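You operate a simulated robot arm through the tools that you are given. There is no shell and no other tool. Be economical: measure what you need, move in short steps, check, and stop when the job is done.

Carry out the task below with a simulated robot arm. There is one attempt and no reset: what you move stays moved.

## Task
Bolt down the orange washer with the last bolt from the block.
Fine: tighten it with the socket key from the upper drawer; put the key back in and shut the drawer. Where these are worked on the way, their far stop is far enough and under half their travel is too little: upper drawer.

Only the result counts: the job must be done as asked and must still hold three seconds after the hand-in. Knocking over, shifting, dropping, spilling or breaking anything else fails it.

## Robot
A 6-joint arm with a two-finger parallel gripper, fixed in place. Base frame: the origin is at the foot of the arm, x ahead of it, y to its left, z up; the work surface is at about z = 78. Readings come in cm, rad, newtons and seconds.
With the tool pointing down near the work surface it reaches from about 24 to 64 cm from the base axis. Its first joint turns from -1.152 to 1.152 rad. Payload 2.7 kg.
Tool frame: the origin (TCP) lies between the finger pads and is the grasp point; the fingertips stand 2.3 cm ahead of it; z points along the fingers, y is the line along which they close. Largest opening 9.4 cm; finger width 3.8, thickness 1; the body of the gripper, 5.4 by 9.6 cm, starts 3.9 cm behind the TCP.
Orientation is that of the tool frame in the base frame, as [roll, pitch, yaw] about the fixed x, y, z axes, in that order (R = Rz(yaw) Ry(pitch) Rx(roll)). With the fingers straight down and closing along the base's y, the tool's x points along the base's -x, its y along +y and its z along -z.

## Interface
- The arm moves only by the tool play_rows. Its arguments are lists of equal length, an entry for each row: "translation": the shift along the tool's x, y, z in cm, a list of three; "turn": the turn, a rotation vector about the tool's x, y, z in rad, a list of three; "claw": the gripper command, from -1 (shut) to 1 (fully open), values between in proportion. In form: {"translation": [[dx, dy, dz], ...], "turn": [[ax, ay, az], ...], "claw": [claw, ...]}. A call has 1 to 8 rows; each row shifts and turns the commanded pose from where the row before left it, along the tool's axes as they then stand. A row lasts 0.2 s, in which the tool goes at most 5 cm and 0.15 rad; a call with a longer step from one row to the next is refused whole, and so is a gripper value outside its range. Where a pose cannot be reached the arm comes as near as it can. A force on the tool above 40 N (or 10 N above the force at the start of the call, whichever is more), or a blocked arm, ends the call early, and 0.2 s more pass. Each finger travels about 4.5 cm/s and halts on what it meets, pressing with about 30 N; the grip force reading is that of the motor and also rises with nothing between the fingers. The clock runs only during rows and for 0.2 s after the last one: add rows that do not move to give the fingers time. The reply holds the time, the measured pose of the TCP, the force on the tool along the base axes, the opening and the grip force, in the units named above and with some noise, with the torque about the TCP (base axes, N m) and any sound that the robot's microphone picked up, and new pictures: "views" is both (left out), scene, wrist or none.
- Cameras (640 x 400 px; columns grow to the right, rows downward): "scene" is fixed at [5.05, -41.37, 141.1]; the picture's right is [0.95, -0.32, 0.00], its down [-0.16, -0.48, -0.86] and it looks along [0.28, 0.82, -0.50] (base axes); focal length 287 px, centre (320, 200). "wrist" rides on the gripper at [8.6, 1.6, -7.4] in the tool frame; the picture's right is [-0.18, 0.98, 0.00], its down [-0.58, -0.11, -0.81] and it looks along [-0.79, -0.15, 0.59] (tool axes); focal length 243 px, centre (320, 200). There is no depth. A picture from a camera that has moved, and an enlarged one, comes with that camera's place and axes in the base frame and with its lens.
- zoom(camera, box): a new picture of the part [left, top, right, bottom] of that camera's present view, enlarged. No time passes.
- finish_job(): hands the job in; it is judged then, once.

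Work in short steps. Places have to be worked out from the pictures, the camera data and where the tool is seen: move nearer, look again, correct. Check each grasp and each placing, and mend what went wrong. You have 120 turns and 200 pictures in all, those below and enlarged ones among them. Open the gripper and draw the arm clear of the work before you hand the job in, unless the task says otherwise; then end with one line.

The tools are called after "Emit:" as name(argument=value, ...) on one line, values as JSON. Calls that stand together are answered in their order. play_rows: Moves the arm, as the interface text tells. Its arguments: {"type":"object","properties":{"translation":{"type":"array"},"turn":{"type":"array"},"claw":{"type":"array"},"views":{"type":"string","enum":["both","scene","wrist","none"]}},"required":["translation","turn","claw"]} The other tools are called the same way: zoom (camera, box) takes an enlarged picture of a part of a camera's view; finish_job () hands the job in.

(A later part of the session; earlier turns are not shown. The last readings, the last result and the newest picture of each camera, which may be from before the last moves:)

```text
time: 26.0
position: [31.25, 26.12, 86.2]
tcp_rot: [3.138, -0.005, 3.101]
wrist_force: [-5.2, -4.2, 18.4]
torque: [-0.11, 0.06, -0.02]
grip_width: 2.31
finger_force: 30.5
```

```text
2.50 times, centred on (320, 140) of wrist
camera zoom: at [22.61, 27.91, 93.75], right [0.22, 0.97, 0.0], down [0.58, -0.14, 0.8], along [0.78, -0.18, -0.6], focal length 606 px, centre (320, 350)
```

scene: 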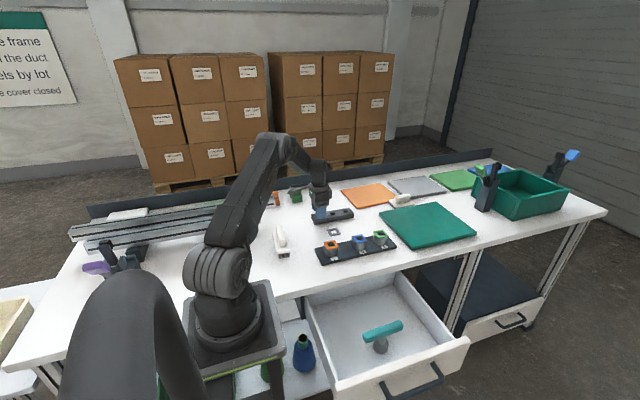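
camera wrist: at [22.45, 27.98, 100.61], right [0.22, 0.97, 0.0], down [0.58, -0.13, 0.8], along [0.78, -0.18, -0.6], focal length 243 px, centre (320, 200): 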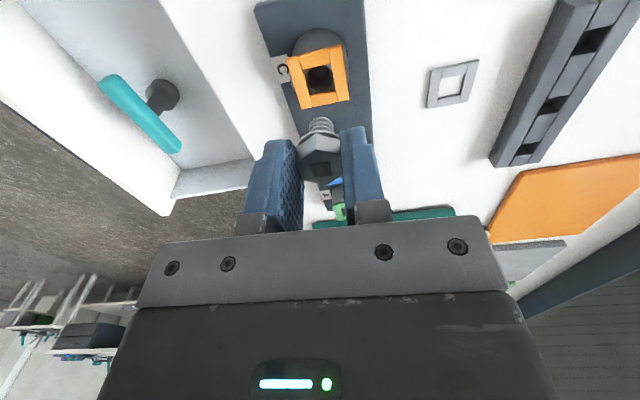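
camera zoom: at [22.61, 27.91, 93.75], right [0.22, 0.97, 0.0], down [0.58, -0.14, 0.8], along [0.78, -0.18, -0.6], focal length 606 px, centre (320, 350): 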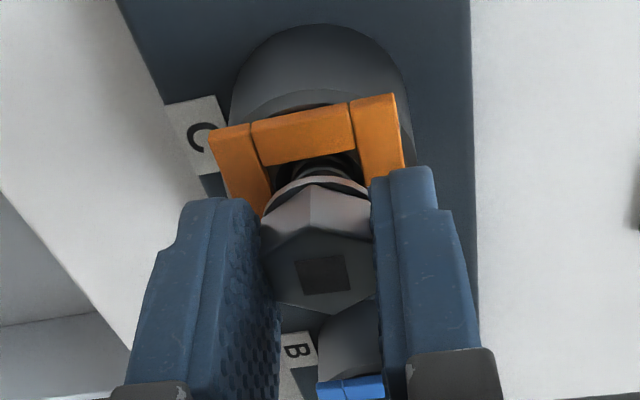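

Contact at 18 N with a lateral component pushing toward −x, −y; I follow it by a small shift to see whether the bolt drops further.

Emit:
play_rows(translation=[[0, 0, -0.1], [0.1, -0.1, 0], [0, 0, 0.15], [0, 0, 0]], turn=[[0, 0, 0], [0, 0, 0], [0, 0, 0], [0, 0, 0]], claw=[-1, -1, -1, -1], views="none")

```text
time: 27.0
position: [31.19, 26.04, 86.26]
tcp_rot: [3.135, -0.003, 3.101]
wrist_force: [9.3, 3.7, 16.1]
torque: [0.05, -0.25, -0.03]
grip_width: 2.34
finger_force: 30.4
```

Lateral force reversed, so the tip is laterally captured in the bore; z stops at 86.25. I centre and try turning clockwise to start the thread.

Emit:
play_rows(translation=[[-0.06, 0.04, -0.05], [0, 0, 0], [0, 0, 0.03], [0, 0, 0.03], [0, 0, 0.03], [0, 0, 0.03], [0, 0, 0]], turn=[[0, 0, 0], [0, 0, 0], [0, 0, 0.14], [0, 0, 0.14], [0, 0, 0.14], [0, 0, 0.14], [0, 0, 0]], claw=[-1, -1, -1, -1, -1, -1, -1], views="none")

Emit:
zoom(camera="scene", box=[302, 220, 362, 260])

Emit:
zoom(camera="wrist", box=[240, 60, 400, 220])

```text
time: 28.6
position: [31.27, 26.27, 86.21]
tcp_rot: [3.136, -0.006, 2.54]
wrist_force: [0.7, 21.6, 16.0]
torque: [0.34, -0.27, 0.07]
grip_width: 2.31
finger_force: 30.2
```

```text
10.00 times, centred on (332, 240) of scene
camera zoom: at [5.03, -41.34, 141.11], right [0.95, -0.32, 0.0], down [-0.16, -0.48, -0.86], along [0.28, 0.82, -0.5], focal length 2868 px, centre (200, -200)
```

zoom: 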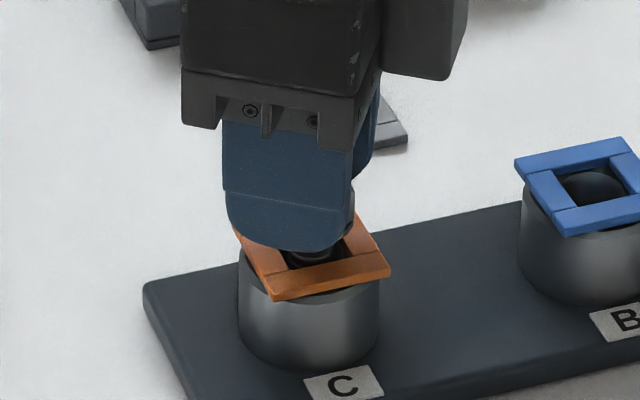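

```text
2.50 times, centred on (320, 140) of wrist
camera zoom: at [25.02, 32.31, 93.66], right [0.71, 0.71, 0.0], down [0.42, -0.43, 0.8], along [0.57, -0.57, -0.6], focal length 606 px, centre (320, 350)
```

zoom: 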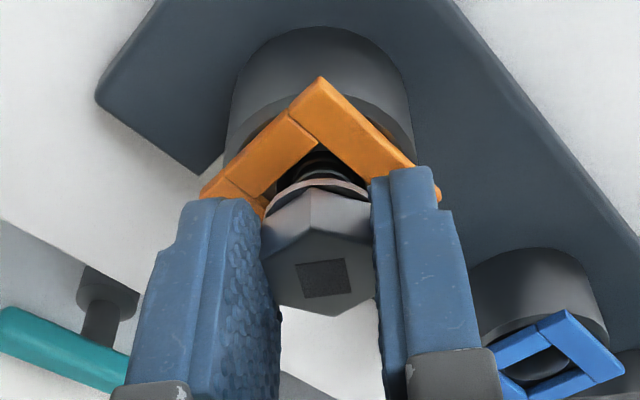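

Turning shifted the bolt sideways since it sits off the TCP axis. I relieve the side load, then release and see how it stands.

Emit:
play_rows(translation=[[0.1, 0.15, -0.08], [0, 0, 0]], turn=[[0, 0, 0], [0, 0, 0]], claw=[-1, -1], views="none")

```text
time: 29.2
position: [31.21, 26.24, 86.28]
tcp_rot: [3.139, -0.005, 2.54]
wrist_force: [6.2, 10.8, 15.5]
torque: [0.18, -0.29, 0.0]
grip_width: 2.32
finger_force: 29.5
```

Emit:
play_rows(translation=[[0.03, 0.15, -0.08], [0, 0, 0]], turn=[[0, 0, 0], [0, 0, 0]], claw=[-1, -1], views="none")

```text
time: 29.8
position: [31.2, 26.22, 86.05]
tcp_rot: [-3.14, -0.005, 2.541]
wrist_force: [16.2, 0.0, 11.4]
torque: [-0.11, -0.52, -0.02]
grip_width: 2.32
finger_force: 29.8
```

Emit:
play_rows(translation=[[-0.12, 0.08, 0], [0, 0, 0]], turn=[[0, 0, 0], [0, 0, 0]], claw=[-1, -1], views="none")

```text
time: 30.4
position: [31.2, 26.3, 86.23]
tcp_rot: [-3.14, -0.008, 2.543]
wrist_force: [7.6, -3.6, 16.7]
torque: [-0.27, -0.45, -0.02]
grip_width: 2.32
finger_force: 29.8
```

Side loads are small now. Release.

Emit:
play_rows(translation=[[-0.05, 0, -0.1], [0, 0, 0], [0, 0, 0], [0, 0, 0]], turn=[[0, 0, 0], [0, 0, 0], [0, 0, 0], [0, 0, 0]], claw=[-1, -0.3, -0.1, -0.1], views="none")

Emit:
zoom(camera="scene", box=[302, 220, 362, 260])

Emit:
zoom(camera="wrist", box=[240, 60, 400, 220])

```text
time: 31.4
position: [31.37, 26.26, 86.18]
tcp_rot: [-3.14, -0.005, 2.54]
wrist_force: [-0.6, 1.2, -0.5]
torque: [0.01, -0.01, -0.02]
grip_width: 4.21
finger_force: 0.2
```

```text
10.00 times, centred on (332, 240) of scene
camera zoom: at [5.05, -41.37, 141.1], right [0.95, -0.32, 0.0], down [-0.16, -0.48, -0.86], along [0.28, 0.82, -0.5], focal length 2868 px, centre (200, -200)
```

zoom: 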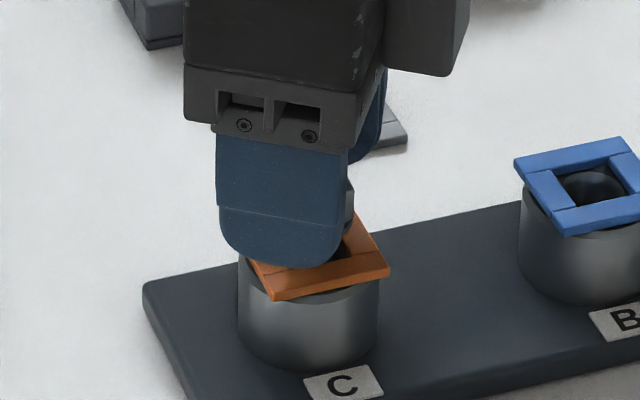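

```text
2.50 times, centred on (320, 140) of wrist
camera zoom: at [25.11, 32.32, 93.76], right [0.71, 0.71, 0.0], down [0.42, -0.42, 0.8], along [0.57, -0.57, -0.6], focal length 606 px, centre (320, 350)
```

zoom: 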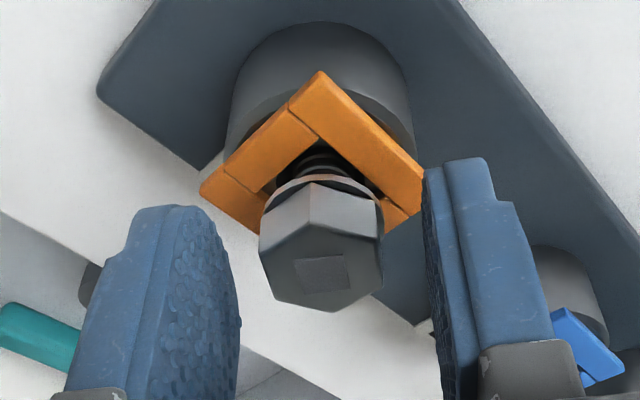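

The bolt stands upright in the bore. I rise straight up and inspect.

Emit:
play_rows(translation=[[0, 0, -1.5], [0, 0, -3], [0, 0, -4], [0, 0, -4]], turn=[[0, 0, 0], [0, 0, 0], [0, 0, -0.13], [0, 0, -0.13]], claw=[-0.1, -0.1, -0.1, -0.1], views="none")

Emit:
zoom(camera="scene", box=[302, 220, 362, 260])

Emit:
zoom(camera="scene", box=[300, 260, 480, 400])

```text
time: 32.4
position: [31.31, 26.25, 98.84]
tcp_rot: [-3.141, -0.006, 2.805]
wrist_force: [-0.9, -0.2, 0.1]
torque: [0.0, 0.02, -0.02]
grip_width: 4.22
finger_force: 0.1
```

```text
10.00 times, centred on (332, 240) of scene
camera zoom: at [5.05, -41.37, 141.1], right [0.95, -0.32, 0.0], down [-0.16, -0.48, -0.86], along [0.28, 0.82, -0.5], focal length 2868 px, centre (200, -200)
```

zoom: 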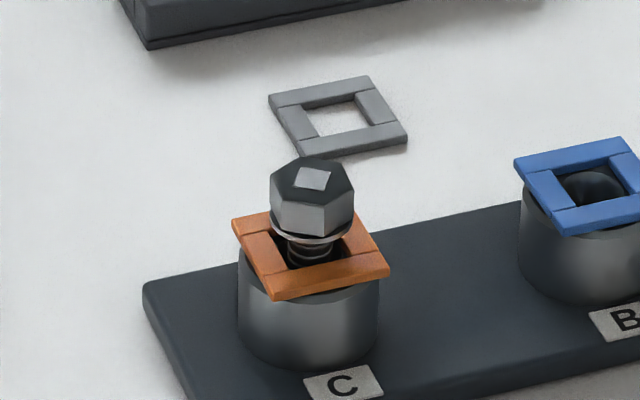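

```text
2.86 times, centred on (390, 330) of scene
camera zoom: at [5.05, -41.37, 141.1], right [0.95, -0.32, 0.0], down [-0.16, -0.48, -0.86], along [0.28, 0.82, -0.5], focal length 819 px, centre (120, -171)
```

zoom: 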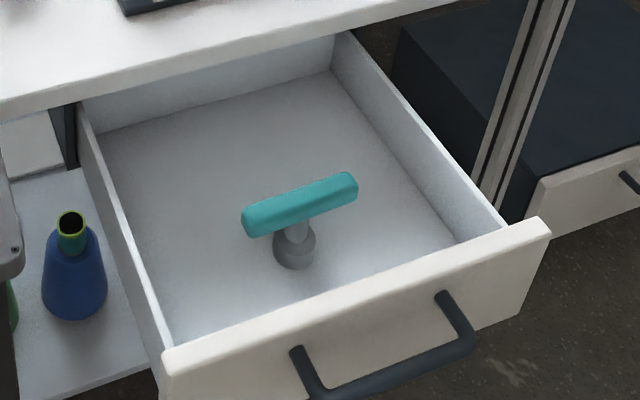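

The bolt stands about 0.8 cm proud. The key's T-bar runs along x, centred at about (36.1, −1.9, 74.5). I rotate back to straight yaw and move above it.

Emit:
play_rows(translation=[[0, 0, 0], [0, 0, 0], [0, 0, 0]], turn=[[0, 0, -0.112], [0, 0, -0.112], [0, 0, -0.112]], claw=[0, 0, 0], views="none")

Emit:
play_rows(translation=[[-0.69, -4.02, 1.5], [-0.69, -4.02, 1.5], [-0.69, -4.02, 1.5], [-0.69, -4.02, 1.5], [-0.69, -4.02, 1.5], [-0.69, -4.02, 1.5], [-0.69, -4.02, 1.5], [0, 0, 0]], turn=[[0, 0, 0], [0, 0, 0], [0, 0, 0], [0, 0, 0], [0, 0, 0], [0, 0, 0], [0, 0, 0], [0, 0, 0]], claw=[0, 0, 0, 0, 0, 0, 0, 0])

```text
time: 33.2
position: [31.33, 26.22, 98.85]
tcp_rot: [3.139, -0.008, 3.14]
wrist_force: [0.1, 0.2, 0.2]
torque: [-0.01, -0.02, 0.02]
grip_width: 4.68
finger_force: 0.1
```

```text
time: 35.0
position: [36.17, -1.88, 87.99]
tcp_rot: [3.14, -0.008, 3.139]
wrist_force: [0.5, -0.3, 0.6]
torque: [0.04, 0.01, 0.0]
grip_width: 4.73
finger_force: 0.1
camera wrist: at [27.55, -0.32, 95.44], right [0.19, 0.98, 0.0], down [0.59, -0.11, 0.8], along [0.79, -0.15, -0.6], focal length 243 px, centre (320, 200)
```

scene: 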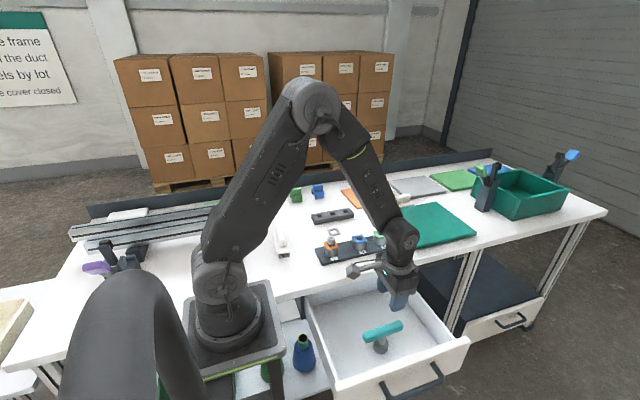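
wrist: 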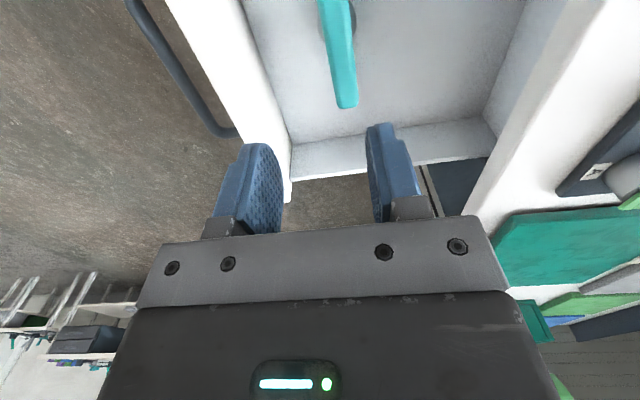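

The wrist view refines the bar to about y≈−0.4, z≈72.5, x≈37. I move closer and look again.

Emit:
play_rows(translation=[[-0.4, 0.75, 3], [-0.4, 0.75, 3], [0, 0, 0]], turn=[[0, 0, 0], [0, 0, 0], [0, 0, 0]], claw=[0, 0, 0], views="wrist")

Emit:
zoom(camera="scene", box=[330, 260, 450, 360])

```text
time: 35.8
position: [36.84, -0.47, 82.05]
tcp_rot: [3.139, -0.004, 3.136]
wrist_force: [-0.6, 0.6, -0.3]
torque: [0.0, -0.01, 0.01]
grip_width: 4.71
finger_force: 0.1
camera wrist: at [28.26, 1.08, 89.55], right [0.19, 0.98, 0.0], down [0.59, -0.11, 0.8], along [0.79, -0.15, -0.6], focal length 243 px, centre (320, 200)
```

wrist: 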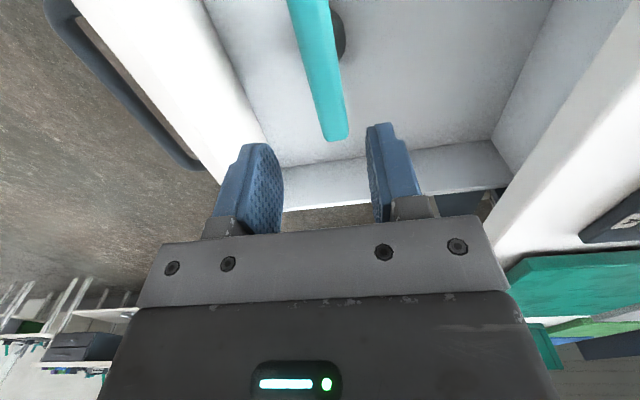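

```text
4.00 times, centred on (390, 310) of scene
camera zoom: at [5.05, -41.37, 141.1], right [0.95, -0.32, 0.0], down [-0.16, -0.48, -0.86], along [0.28, 0.82, -0.5], focal length 1147 px, centre (40, -240)
```

zoom: 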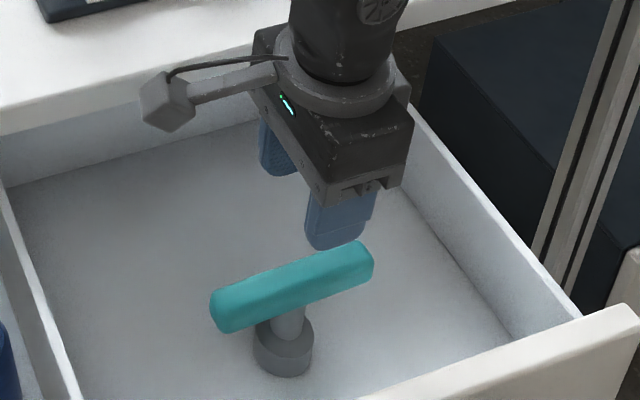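

The bar is at y≈−0.25, parallel to x, z≈71.5. Descend to TCP z≈74 and check.

Emit:
play_rows(translation=[[-0.1, 0.2, 3], [0, 0, 3], [0, 0, 2], [0, 0, 0]], turn=[[0, 0, 0], [0, 0, 0], [0, 0, 0], [0, 0, 0]], claw=[0, 0, 0, 0], views="wrist")

Emit:
zoom(camera="scene", box=[330, 260, 450, 360])

```text
time: 36.8
position: [37.0, -0.24, 74.11]
tcp_rot: [3.139, -0.005, 3.135]
wrist_force: [0.4, -0.9, -0.1]
torque: [0.01, -0.03, 0.0]
grip_width: 4.7
finger_force: 0.1
camera wrist: at [28.28, 1.29, 81.56], right [0.19, 0.98, 0.0], down [0.59, -0.11, 0.8], along [0.79, -0.15, -0.6], focal length 243 px, centre (320, 200)
```

wrist: 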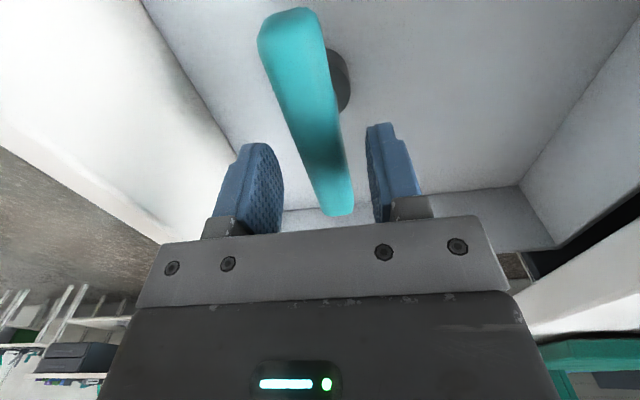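

```text
4.00 times, centred on (390, 310) of scene
camera zoom: at [5.05, -41.37, 141.1], right [0.95, -0.32, 0.0], down [-0.16, -0.48, -0.86], along [0.28, 0.82, -0.5], focal length 1147 px, centre (40, -240)
```

zoom: 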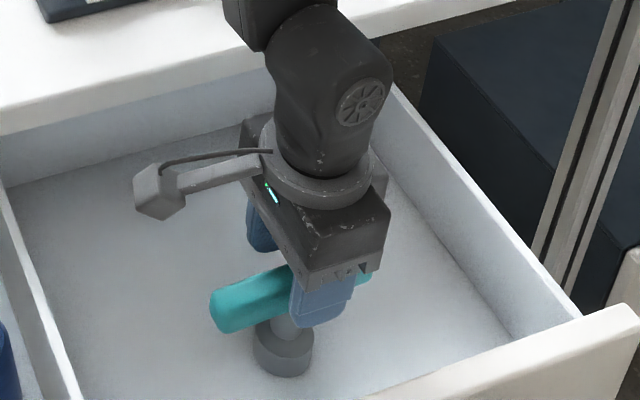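

I shift 0.3 cm toward −x to the bar's middle, go down 2 cm and close on the bar.

Emit:
play_rows(translation=[[0.3, 0, 1], [0, 0, 1.1], [0, 0, 0], [0, 0, 0], [0, 0, 0], [0, 0, 0]], turn=[[0, 0, 0], [0, 0, 0], [0, 0, 0], [0, 0, 0], [0, 0, 0], [0, 0, 0]], claw=[0, 0, -1, -1, -1, -1], views="wrist")

Emit:
zoom(camera="scene", box=[330, 260, 450, 360])

```text
time: 38.2
position: [36.54, -0.25, 71.84]
tcp_rot: [3.139, -0.007, 3.137]
wrist_force: [0.2, 0.3, -0.2]
torque: [-0.01, -0.03, -0.03]
grip_width: 2.36
finger_force: 30.0
camera wrist: at [27.92, 1.37, 79.41], right [0.19, 0.98, 0.0], down [0.59, -0.11, 0.8], along [0.79, -0.15, -0.6], focal length 243 px, centre (320, 200)
```

wrist: 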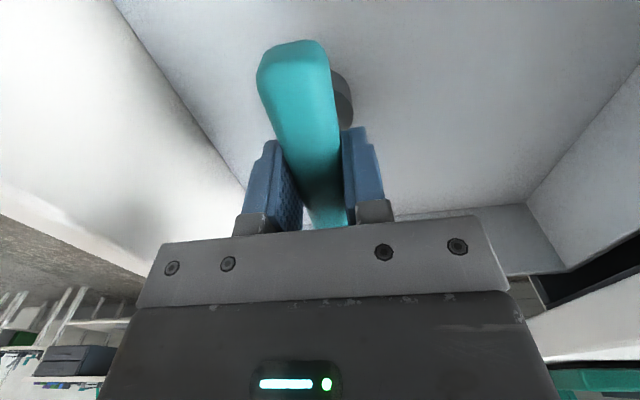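

```text
4.00 times, centred on (390, 310) of scene
camera zoom: at [5.05, -41.37, 141.1], right [0.95, -0.32, 0.0], down [-0.16, -0.48, -0.86], along [0.28, 0.82, -0.5], focal length 1147 px, centre (40, -240)
```

zoom: 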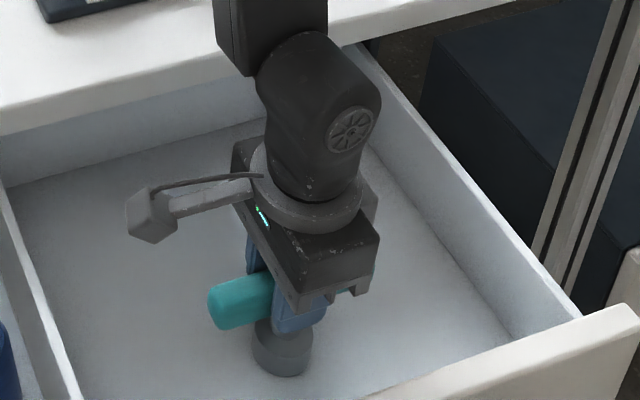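

Gripped at 2.36 cm. I note the stow pose (36.5, −0.25, 71.8) and lift straight up.

Emit:
play_rows(translation=[[0, 0, -1], [0, 0, -3], [0, 0, -4], [0, 0, -4.5], [0, 0, -4.5], [0, 0, -4.5], [0, 0, -4.5], [0, 0, 0]], turn=[[0, 0, 0], [0, 0, 0], [0, 0, 0], [0, 0, 0], [0, 0, 0], [0, 0, 0], [0, 0, 0], [0, 0, 0]], claw=[-1, -1, -1, -1, -1, -1, -1, -1], views="wrist")

Emit:
zoom(camera="scene", box=[330, 190, 450, 290])

```text
time: 40.0
position: [36.52, -0.15, 98.07]
tcp_rot: [3.14, -0.008, 3.135]
wrist_force: [0.0, 1.1, -2.0]
torque: [0.0, 0.01, -0.01]
grip_width: 2.38
finger_force: 30.4
camera wrist: at [27.95, 1.4, 105.59], right [0.19, 0.98, 0.0], down [0.59, -0.11, 0.8], along [0.79, -0.15, -0.6], focal length 243 px, centre (320, 200)
```

wrist: 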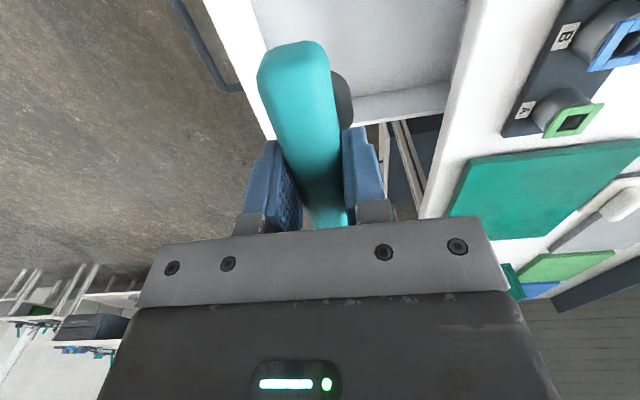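

```text
4.00 times, centred on (390, 240) of scene
camera zoom: at [5.05, -41.37, 141.1], right [0.95, -0.32, 0.0], down [-0.16, -0.48, -0.86], along [0.28, 0.82, -0.5], focal length 1147 px, centre (40, 40)
```

zoom: 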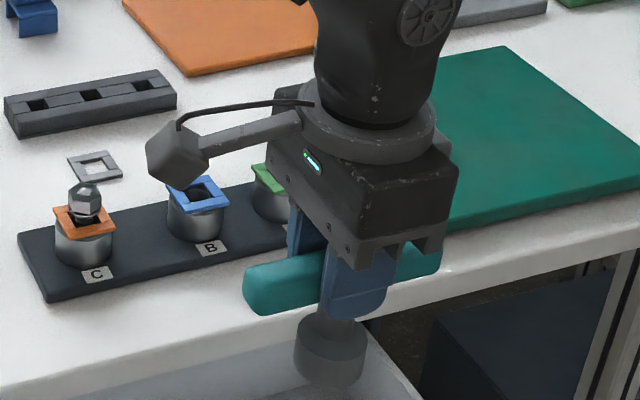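

Key held firmly. I carry it over bolt C (estimated at (31.55, 26.05)), staying above the bolt.

Emit:
play_rows(translation=[[0.83, 4.37, -0.17], [0.83, 4.37, -0.17], [0.83, 4.37, -0.17], [0.83, 4.37, -0.17], [0.83, 4.37, -0.17], [0.83, 4.37, -0.17], [0, 0, 0]], turn=[[0, 0, 0], [0, 0, 0], [0, 0, 0], [0, 0, 0], [0, 0, 0], [0, 0, 0], [0, 0, 0]], claw=[-1, -1, -1, -1, -1, -1, -1], views="none")

Emit:
zoom(camera="scene", box=[292, 190, 372, 260])

Emit:
zoom(camera="wrist", box=[200, 0, 440, 240])

```text
time: 41.6
position: [31.58, 26.18, 99.14]
tcp_rot: [3.141, -0.006, 3.137]
wrist_force: [-0.3, -0.8, -1.6]
torque: [0.02, 0.0, 0.02]
grip_width: 2.35
finger_force: 30.1
```

```text
5.71 times, centred on (332, 225) of scene
camera zoom: at [5.05, -41.37, 141.1], right [0.95, -0.32, 0.0], down [-0.16, -0.48, -0.86], along [0.28, 0.82, -0.5], focal length 1639 px, centre (251, 57)
```

zoom: 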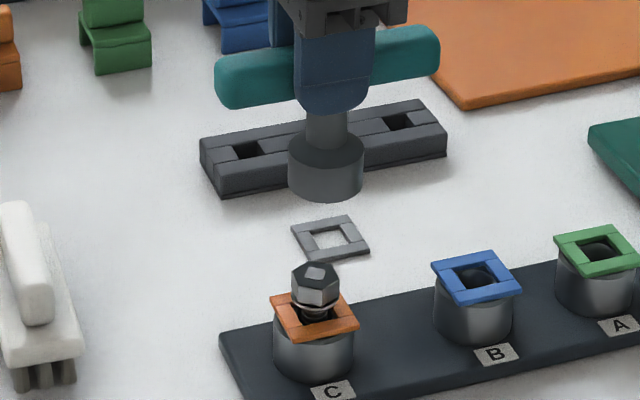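

```text
1.67 times, centred on (320, 120) of wrist
camera zoom: at [22.93, 27.68, 106.55], right [0.19, 0.98, 0.0], down [0.59, -0.11, 0.8], along [0.79, -0.15, -0.6], focal length 404 px, centre (320, 333)
```

zoom: 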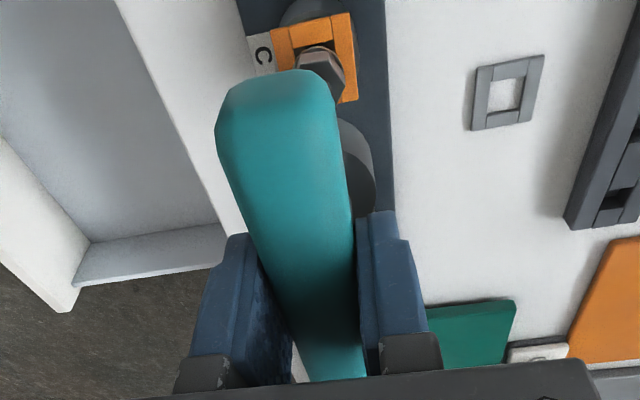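

I zoom in more on the bolt in both cameras to settle the offset.

Emit:
zoom(camera="wrist", box=[290, 0, 370, 70])

Emit:
zoom(camera="scene", box=[316, 206, 356, 256])

```text
5.71 times, centred on (330, 35) of wrist
camera zoom: at [22.93, 27.68, 106.55], right [0.19, 0.98, 0.0], down [0.59, -0.11, 0.8], along [0.79, -0.15, -0.6], focal length 1386 px, centre (263, 1143)
```

zoom: 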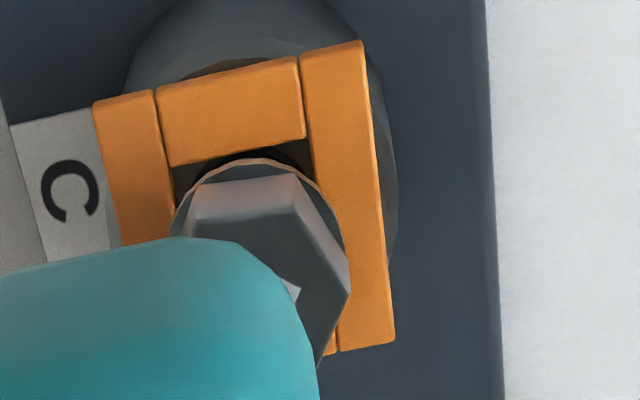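

```text
8.00 times, centred on (336, 231) of scene
camera zoom: at [5.05, -41.37, 141.1], right [0.95, -0.32, 0.0], down [-0.16, -0.48, -0.86], along [0.28, 0.82, -0.5], focal length 2294 px, centre (192, -48)
```

zoom: 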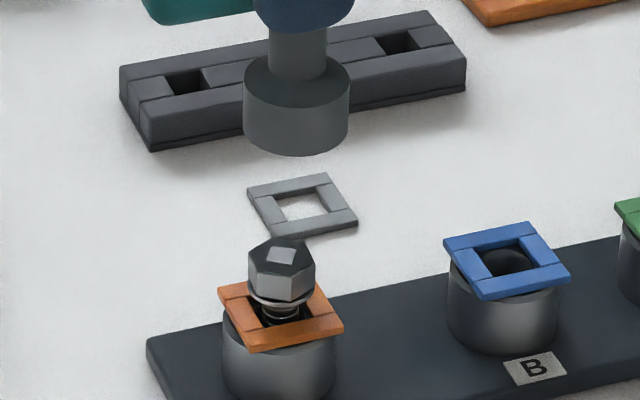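

The bolt head is roughly at the TCP (+0.05, +0.1), while the socket axis seems +0.45 in x from the TCP. I shift −0.45 x, +0.1 y and lower 3.5 cm to compare directly.

Emit:
play_rows(translation=[[0.45, 0.1, 1.5], [0, 0, 2], [0, 0, 0]], turn=[[0, 0, 0], [0, 0, 0], [0, 0, 0]], claw=[-1, -1, -1], views="none")

Emit:
zoom(camera="wrist", box=[280, 0, 380, 100])

Emit:
zoom(camera="scene", box=[302, 216, 366, 256])

```text
time: 42.4
position: [31.25, 26.08, 95.68]
tcp_rot: [3.139, -0.008, 3.138]
wrist_force: [1.0, -0.4, -1.6]
torque: [-0.02, 0.01, 0.0]
grip_width: 2.37
finger_force: 30.2
```

```text
4.00 times, centred on (330, 50) of wrist
camera zoom: at [22.64, 27.67, 103.11], right [0.19, 0.98, 0.0], down [0.59, -0.11, 0.8], along [0.79, -0.15, -0.6], focal length 970 px, centre (280, 800)
```

zoom: 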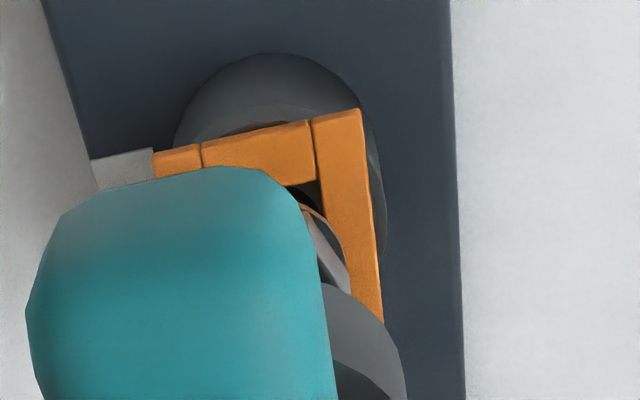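

```text
10.00 times, centred on (334, 236) of scene
camera zoom: at [5.05, -41.37, 141.1], right [0.95, -0.32, 0.0], down [-0.16, -0.48, -0.86], along [0.28, 0.82, -0.5], focal length 2868 px, centre (180, -160)
```

zoom: 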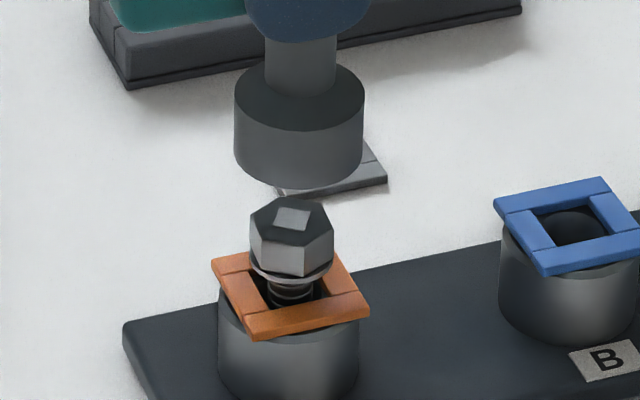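

In the scene the socket is still ~0.18 cm right of the bolt; y looks aligned within 0.1. I correct and lower a further 1.7 cm.

Emit:
play_rows(translation=[[0.2, -0.05, 0.7], [0, 0, 1], [0, 0, 0]], turn=[[0, 0, 0], [0, 0, 0], [0, 0, 0]], claw=[-1, -1, -1], views="none")

Emit:
zoom(camera="scene", box=[302, 216, 366, 256])

Emit:
zoom(camera="wrist", box=[280, 0, 380, 100])

```text
time: 43.2
position: [31.15, 26.13, 94.05]
tcp_rot: [3.138, -0.008, 3.137]
wrist_force: [0.8, -0.8, -2.4]
torque: [0.03, 0.06, 0.01]
grip_width: 2.38
finger_force: 30.6
```

```text
10.00 times, centred on (334, 236) of scene
camera zoom: at [5.05, -41.37, 141.1], right [0.95, -0.32, 0.0], down [-0.16, -0.48, -0.86], along [0.28, 0.82, -0.5], focal length 2868 px, centre (180, -160)
```

zoom: 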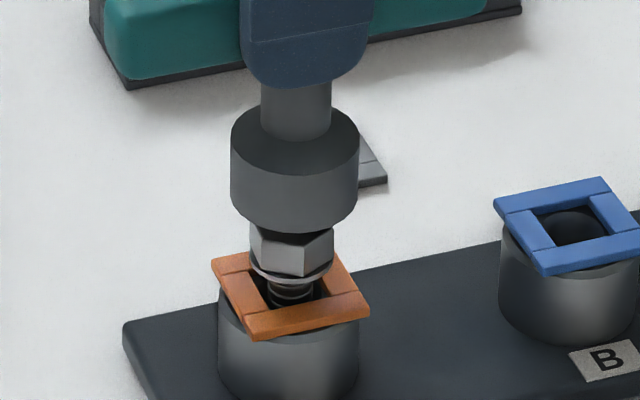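

```text
4.00 times, centred on (330, 50) of wrist
camera zoom: at [22.53, 27.68, 101.47], right [0.19, 0.98, 0.0], down [0.59, -0.11, 0.8], along [0.79, -0.15, -0.6], focal length 970 px, centre (280, 800)
```

zoom: 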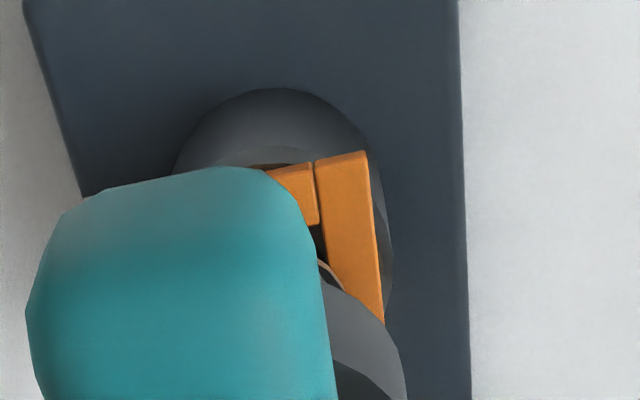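

Aligned in the scene. Lower slowly until the socket meets or swallows the head.

Emit:
play_rows(translation=[[0.05, 0, 0.3], [0, 0, 0.3], [0, 0, 0.3], [0, 0, 0.2], [0, 0, 0]], turn=[[0, 0, 0], [0, 0, 0], [0, 0, 0], [0, 0, 0], [0, 0, 0]], claw=[-1, -1, -1, -1, -1], views="none")

Emit:
zoom(camera="scene", box=[302, 216, 366, 256])

```text
time: 44.4
position: [31.2, 26.04, 93.05]
tcp_rot: [3.141, -0.007, 3.135]
wrist_force: [-7.9, -4.7, 14.0]
torque: [-0.4, 0.64, 0.01]
grip_width: 2.38
finger_force: 29.7
```

```text
10.00 times, centred on (334, 236) of scene
camera zoom: at [5.01, -41.4, 141.09], right [0.95, -0.32, 0.0], down [-0.16, -0.48, -0.86], along [0.28, 0.82, -0.5], focal length 2868 px, centre (180, -160)
```

zoom: 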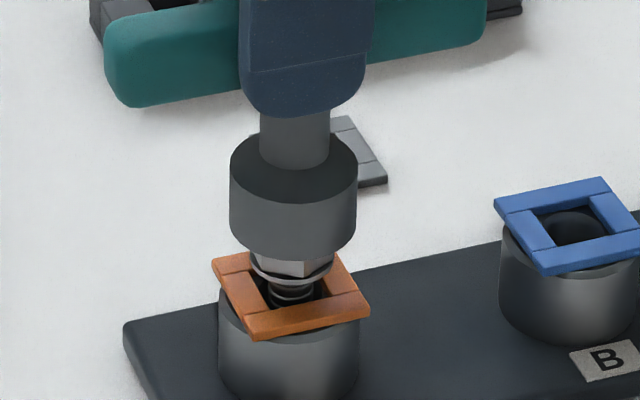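

Contact with lateral push toward −x, −y. I follow a bit and press lightly.

Emit:
play_rows(translation=[[0.1, -0.07, 0], [0, 0, 0.1], [0, 0, 0]], turn=[[0, 0, 0], [0, 0, 0], [0, 0, 0]], claw=[-1, -1, -1], views="none")

```text
time: 45.2
position: [31.23, 26.04, 92.92]
tcp_rot: [3.138, -0.003, 3.137]
wrist_force: [-4.0, -3.7, 18.8]
torque: [-0.33, 0.3, 0.0]
grip_width: 2.38
finger_force: 30.1
```

Now I rotate clockwise about the socket axis in small steps with slight downward bias to find the hex.

Emit:
play_rows(translation=[[0, 0.045, 0], [0, 0.045, 0.02], [0, 0.045, 0.02], [0, 0.045, 0.02], [0, 0, 0]], turn=[[0, 0, 0.1], [0, 0, 0.1], [0, 0, 0.1], [0, 0, 0.1], [0, 0, 0]], claw=[-1, -1, -1, -1, -1], views="none")

Emit:
zoom(camera="scene", box=[302, 216, 366, 256])

```text
time: 46.4
position: [31.13, 26.28, 92.86]
tcp_rot: [3.141, -0.007, 2.737]
wrist_force: [4.8, -4.0, 14.8]
torque: [-0.35, -0.51, 0.01]
grip_width: 2.37
finger_force: 29.6
```

```text
10.00 times, centred on (334, 236) of scene
camera zoom: at [5.04, -41.39, 141.09], right [0.95, -0.32, 0.0], down [-0.16, -0.48, -0.86], along [0.28, 0.82, -0.5], focal length 2868 px, centre (180, -160)
```

zoom: 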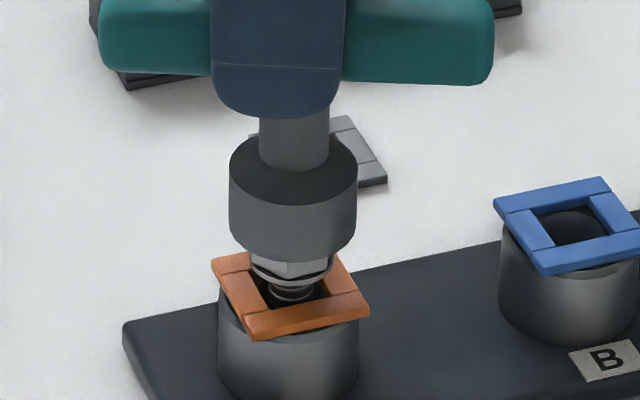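

The socket has swallowed about half the head and the bolt seems to turn with it. I continue clockwise with a light down bias.

Emit:
play_rows(translation=[[0, 0.06, 0.01], [0, 0.06, 0.01], [0, 0.06, 0.01], [0, 0.06, 0.01], [0, 0.06, 0.01], [0, 0.06, 0.01], [0, 0, 0]], turn=[[0, 0, 0.14], [0, 0, 0.14], [0, 0, 0.14], [0, 0, 0.14], [0, 0, 0.14], [0, 0, 0.14], [0, 0, 0]], claw=[-1, -1, -1, -1, -1, -1, -1], views="none")

Emit:
zoom(camera="scene", box=[302, 216, 366, 256])

```text
time: 48.0
position: [31.23, 26.5, 92.81]
tcp_rot: [-3.136, -0.004, 1.897]
wrist_force: [8.7, -3.2, 7.8]
torque: [-0.27, -0.79, 0.03]
grip_width: 2.4
finger_force: 29.7
```

```text
10.00 times, centred on (334, 236) of scene
camera zoom: at [5.06, -41.39, 141.1], right [0.95, -0.32, 0.0], down [-0.16, -0.48, -0.86], along [0.28, 0.82, -0.5], focal length 2868 px, centre (180, -160)
```

zoom: 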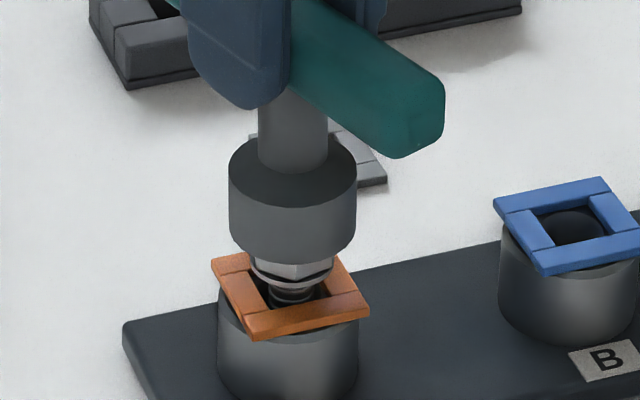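

It's descending as it turns (z 93.05→92.81, less force). Continue clockwise, feeding down.

Emit:
play_rows(translation=[[-0.02, 0.11, 0.03], [0, 0.06, 0.03], [0, 0.06, 0.03], [0, 0.06, 0.03], [0, 0.06, 0.03], [0, 0.06, 0.03], [0, 0, 0]], turn=[[0, 0, 0.14], [0, 0, 0.14], [0, 0, 0.14], [0, 0, 0.14], [0, 0, 0.14], [0, 0, 0.14], [0, 0, 0]], claw=[-1, -1, -1, -1, -1, -1, -1], views="none")

Emit:
zoom(camera="scene", box=[302, 216, 366, 256])

```text
time: 49.6
position: [31.73, 26.51, 92.59]
tcp_rot: [-3.137, -0.003, 1.056]
wrist_force: [7.5, 0.2, 19.9]
torque: [-0.02, -0.58, 0.04]
grip_width: 2.37
finger_force: 30.1
```

```text
10.00 times, centred on (334, 236) of scene
camera zoom: at [5.04, -41.39, 141.09], right [0.95, -0.32, 0.0], down [-0.16, -0.48, -0.86], along [0.28, 0.82, -0.5], focal length 2868 px, centre (180, -160)
```

zoom: 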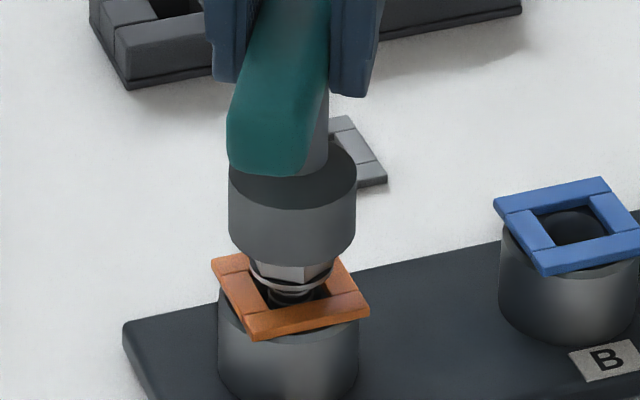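

Progressing. Continue.

Emit:
play_rows(translation=[[0.02, 0.1, 0.02], [0, 0.06, 0.02], [0, 0.06, 0.03], [0, 0.06, 0.03], [0, 0.06, 0.03], [0, 0.06, 0.03], [0, 0, 0]], turn=[[0, 0, 0.14], [0, 0, 0.14], [0, 0, 0.14], [0, 0, 0.14], [0, 0, 0.14], [0, 0, 0.14], [0, 0, 0]], claw=[-1, -1, -1, -1, -1, -1, -1], views="none")

Emit:
zoom(camera="scene", box=[302, 216, 366, 256])

```text
time: 51.2
position: [38.07, 10.56, 88.09]
tcp_rot: [-3.014, 0.01, 0.29]
wrist_force: [0.8, 0.7, -2.7]
torque: [0.02, 0.01, 0.03]
grip_width: 2.38
finger_force: 29.9
out of reach, approached as far as the arm can: row 2, 3, 4, 5, 6
```

```text
10.00 times, centred on (334, 236) of scene
camera zoom: at [5.05, -41.37, 141.1], right [0.95, -0.32, 0.0], down [-0.16, -0.48, -0.86], along [0.28, 0.82, -0.5], focal length 2868 px, centre (180, -160)
```

zoom: 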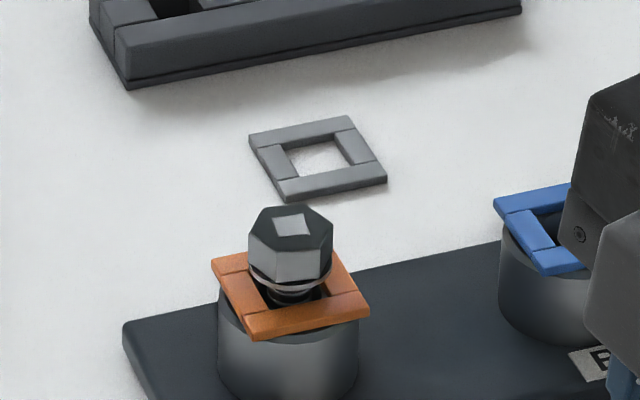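

The wrist hit its turn limit and the arm swung away. I check that nothing was disturbed.

Emit:
play_rows(translation=[[0, 0, 0]], turn=[[0, 0, 0]], claw=[-1])

Emit:
zoom(camera="scene", box=[280, 190, 460, 310])

```text
time: 51.6
position: [38.12, 10.6, 88.15]
tcp_rot: [-3.016, 0.008, 0.293]
wrist_force: [1.0, 0.3, -2.1]
torque: [-0.01, -0.01, 0.01]
grip_width: 2.38
finger_force: 30.0
camera wrist: at [47.14, 10.51, 95.22], right [0.1, -0.99, -0.12], down [-0.55, -0.16, 0.82], along [-0.83, -0.02, -0.56], focal length 243 px, centre (320, 200)
```

scene: 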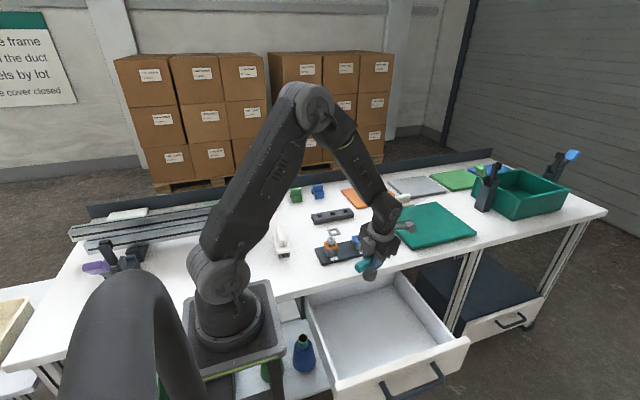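
wrist: 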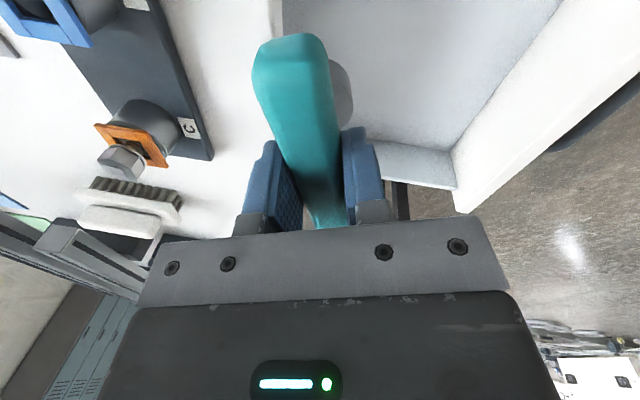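

```text
3.33 times, centred on (370, 250) of scene
camera zoom: at [5.05, -41.37, 141.1], right [0.95, -0.32, 0.0], down [-0.16, -0.48, -0.86], along [0.28, 0.82, -0.5], focal length 956 px, centre (153, 33)
```

zoom: 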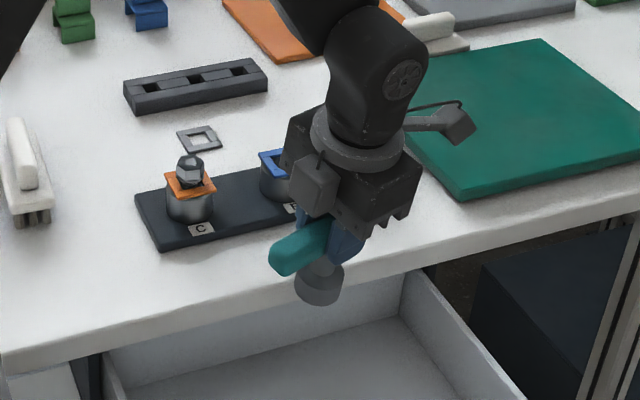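

Nothing looks disturbed, the key is still held and the bolt is well lowered. I lift clear first, then level the tool and unwind the wrist counter-clockwise.

Emit:
play_rows(translation=[[0, 0, -3], [0, 0, -4], [0, 0, -4], [0, 0, -2]], turn=[[0, 0, 0], [0, 0, 0], [0, 0, 0], [0, 0, 0]], claw=[-1, -1, -1, -1], views="none")

Emit:
play_rows(translation=[[0, 0, 0], [0, 0, 0], [0, 0, 0], [0, 0, 0], [0, 0, 0], [0, 0, 0], [0, 0, 0], [0, 0, 0]], turn=[[-0.127, 0, 0], [0, 0, -0.14], [0, 0, -0.14], [0, 0, -0.14], [0, 0, -0.14], [0, 0, -0.14], [0, 0, -0.14], [0, 0, -0.14]], claw=[-1, -1, -1, -1, -1, -1, -1, -1])

```text
time: 52.6
position: [39.16, 5.65, 100.24]
tcp_rot: [-3.038, 0.017, 0.278]
wrist_force: [0.6, -0.6, -1.9]
torque: [0.03, -0.01, 0.0]
grip_width: 2.39
finger_force: 29.8
out of reach, approached as far as the arm can: row 1, 2, 3
```

```text
time: 54.4
position: [39.76, 1.53, 99.92]
tcp_rot: [3.137, 0.034, 1.256]
wrist_force: [-0.8, -0.1, -1.8]
torque: [0.01, -0.04, -0.01]
grip_width: 2.38
finger_force: 29.9
out of reach, approached as far as the arm can: row 1
camera wrist: at [44.09, 9.36, 107.11], right [0.88, -0.48, 0.01], down [-0.28, -0.49, 0.83], along [-0.39, -0.73, -0.56], focal length 243 px, centre (320, 200)
```

scene: 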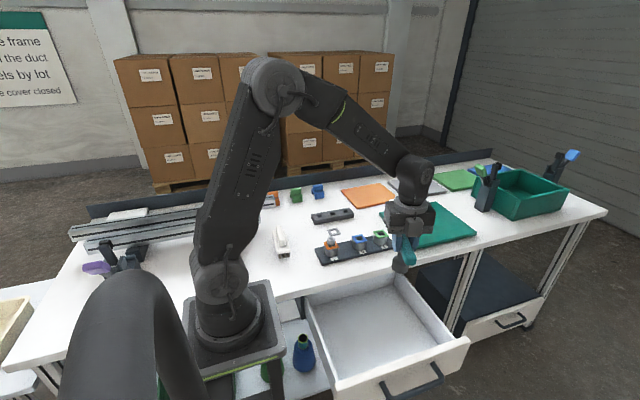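
wrist: 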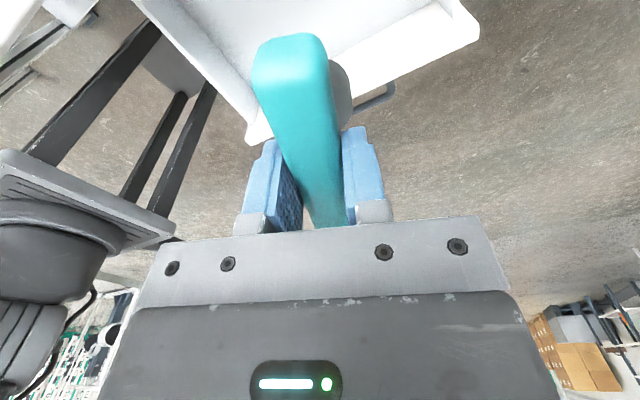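

Level again. I unwind the wrist to about yaw 4.6 in place to gain clockwise range.

Emit:
play_rows(translation=[[0, 0, 0], [0, 0, 0], [0, 0, 0], [0, 0, 0], [0, 0, 0], [0, 0, 0], [0, 0, 0], [0, 0, 0]], turn=[[0, 0.034, 0], [0, 0, -0.145], [0, 0, -0.145], [0, 0, -0.145], [0, 0, -0.145], [0, 0, -0.145], [0, 0, -0.145], [0, 0, -0.145]], claw=[-1, -1, -1, -1, -1, -1, -1, -1], views="none")

Emit:
play_rows(translation=[[0, 0, 0], [0, 0, 0], [0, 0, 0], [0, 0, 0], [0, 0, 0], [0, 0, 0], [0, 0, 0], [0, 0, 0]], turn=[[0, 0, -0.145], [0, 0, -0.145], [0, 0, -0.145], [0, 0, -0.145], [0, 0, -0.145], [0, 0, -0.145], [0, 0, -0.145], [0, 0, 0]], claw=[-1, -1, -1, -1, -1, -1, -1, -1], views="none")

Emit:
play_rows(translation=[[0, 0, 0], [0, 0, 0], [0, 0, 0], [0, 0, 0], [0, 0, 0], [0, 0, 0], [0, 0, 0], [0, 0, 0]], turn=[[0, 0, -0.145], [0, 0, -0.145], [0, 0, -0.145], [0, 0, -0.145], [0, 0, -0.145], [0, 0, -0.145], [0, 0, -0.145], [0, 0, 0]], claw=[-1, -1, -1, -1, -1, -1, -1, -1], views="none")

Emit:
zoom(camera="scene", box=[310, 200, 410, 270])

```text
time: 56.2
position: [39.96, 1.53, 100.03]
tcp_rot: [3.139, 0.003, 2.274]
wrist_force: [1.0, 0.5, -1.5]
torque: [0.02, -0.01, 0.0]
grip_width: 2.39
finger_force: 29.7
```

```text
time: 58.0
position: [39.9, 1.57, 100.03]
tcp_rot: [-3.141, 0.005, -2.994]
wrist_force: [-0.5, 0.1, -2.8]
torque: [0.03, 0.02, -0.01]
grip_width: 2.36
finger_force: 30.1
```

```text
time: 59.8
position: [39.8, 1.61, 99.93]
tcp_rot: [-3.138, -0.001, -1.982]
wrist_force: [-0.7, 0.3, -2.3]
torque: [0.0, -0.01, 0.01]
grip_width: 2.37
finger_force: 29.9
```

```text
5.71 times, centred on (360, 235) of scene
camera zoom: at [5.05, -41.37, 141.1], right [0.95, -0.32, 0.0], down [-0.16, -0.48, -0.86], along [0.28, 0.82, -0.5], focal length 1639 px, centre (91, 0)
```

zoom: 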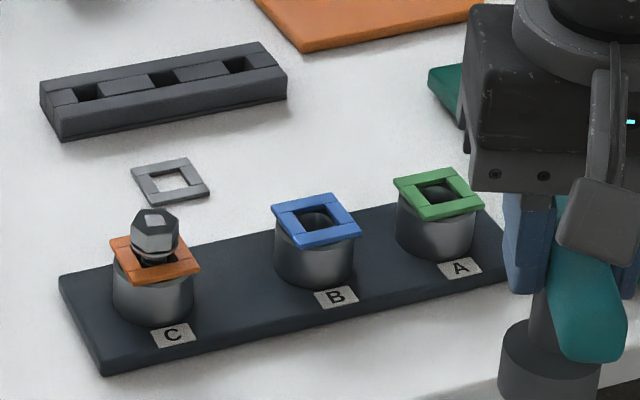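

All three bosses are intact. I unwind 0.8 rad more (to match the hex at yaw ≈5.10), then travel to above the bolt.

Emit:
play_rows(translation=[[0, 0, 0], [0, 0, 0], [0, 0, 0], [0, 0, 0], [0, 0, 0], [0, 0, 0], [0, 0, 0]], turn=[[0, 0, -0.133], [0, 0, -0.133], [0, 0, -0.133], [0, 0, -0.133], [0, 0, -0.133], [0, 0, -0.133], [0, 0, 0]], claw=[-1, -1, -1, -1, -1, -1, -1], views="none")

Emit:
play_rows(translation=[[-4.22, -0.268, 0], [-4.22, -0.268, 0], [-4.22, -0.268, 0], [-4.22, -0.268, 0], [-4.22, -0.268, 0], [-4.22, -0.268, 0], [0, 0, 0]], turn=[[0, 0, 0], [0, 0, 0], [0, 0, 0], [0, 0, 0], [0, 0, 0], [0, 0, 0], [0, 0, 0]], claw=[-1, -1, -1, -1, -1, -1, -1], views="none")

Emit:
zoom(camera="scene", box=[302, 196, 382, 256])

```text
time: 61.4
position: [39.82, 1.45, 99.94]
tcp_rot: [-3.138, -0.003, -1.184]
wrist_force: [0.4, -0.3, -2.8]
torque: [-0.01, 0.02, 0.03]
grip_width: 2.37
finger_force: 29.7
```

```text
time: 63.0
position: [31.72, 25.57, 100.07]
tcp_rot: [-3.139, -0.003, -1.186]
wrist_force: [-0.8, 0.6, -2.0]
torque: [-0.01, -0.01, 0.0]
grip_width: 2.36
finger_force: 29.8
```

```text
6.67 times, centred on (342, 226) of scene
camera zoom: at [5.05, -41.37, 141.1], right [0.95, -0.32, 0.0], down [-0.16, -0.48, -0.86], along [0.28, 0.82, -0.5], focal length 1912 px, centre (173, 27)
```

zoom: 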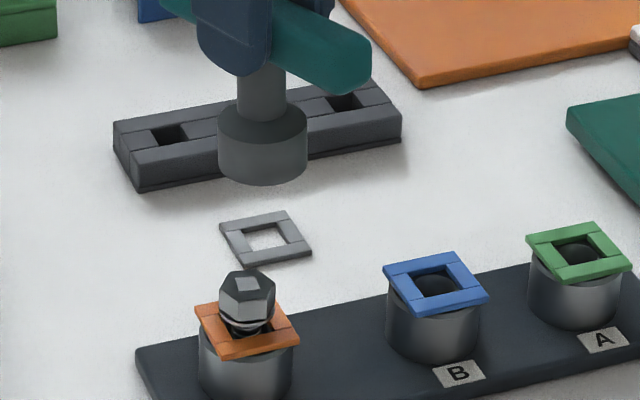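

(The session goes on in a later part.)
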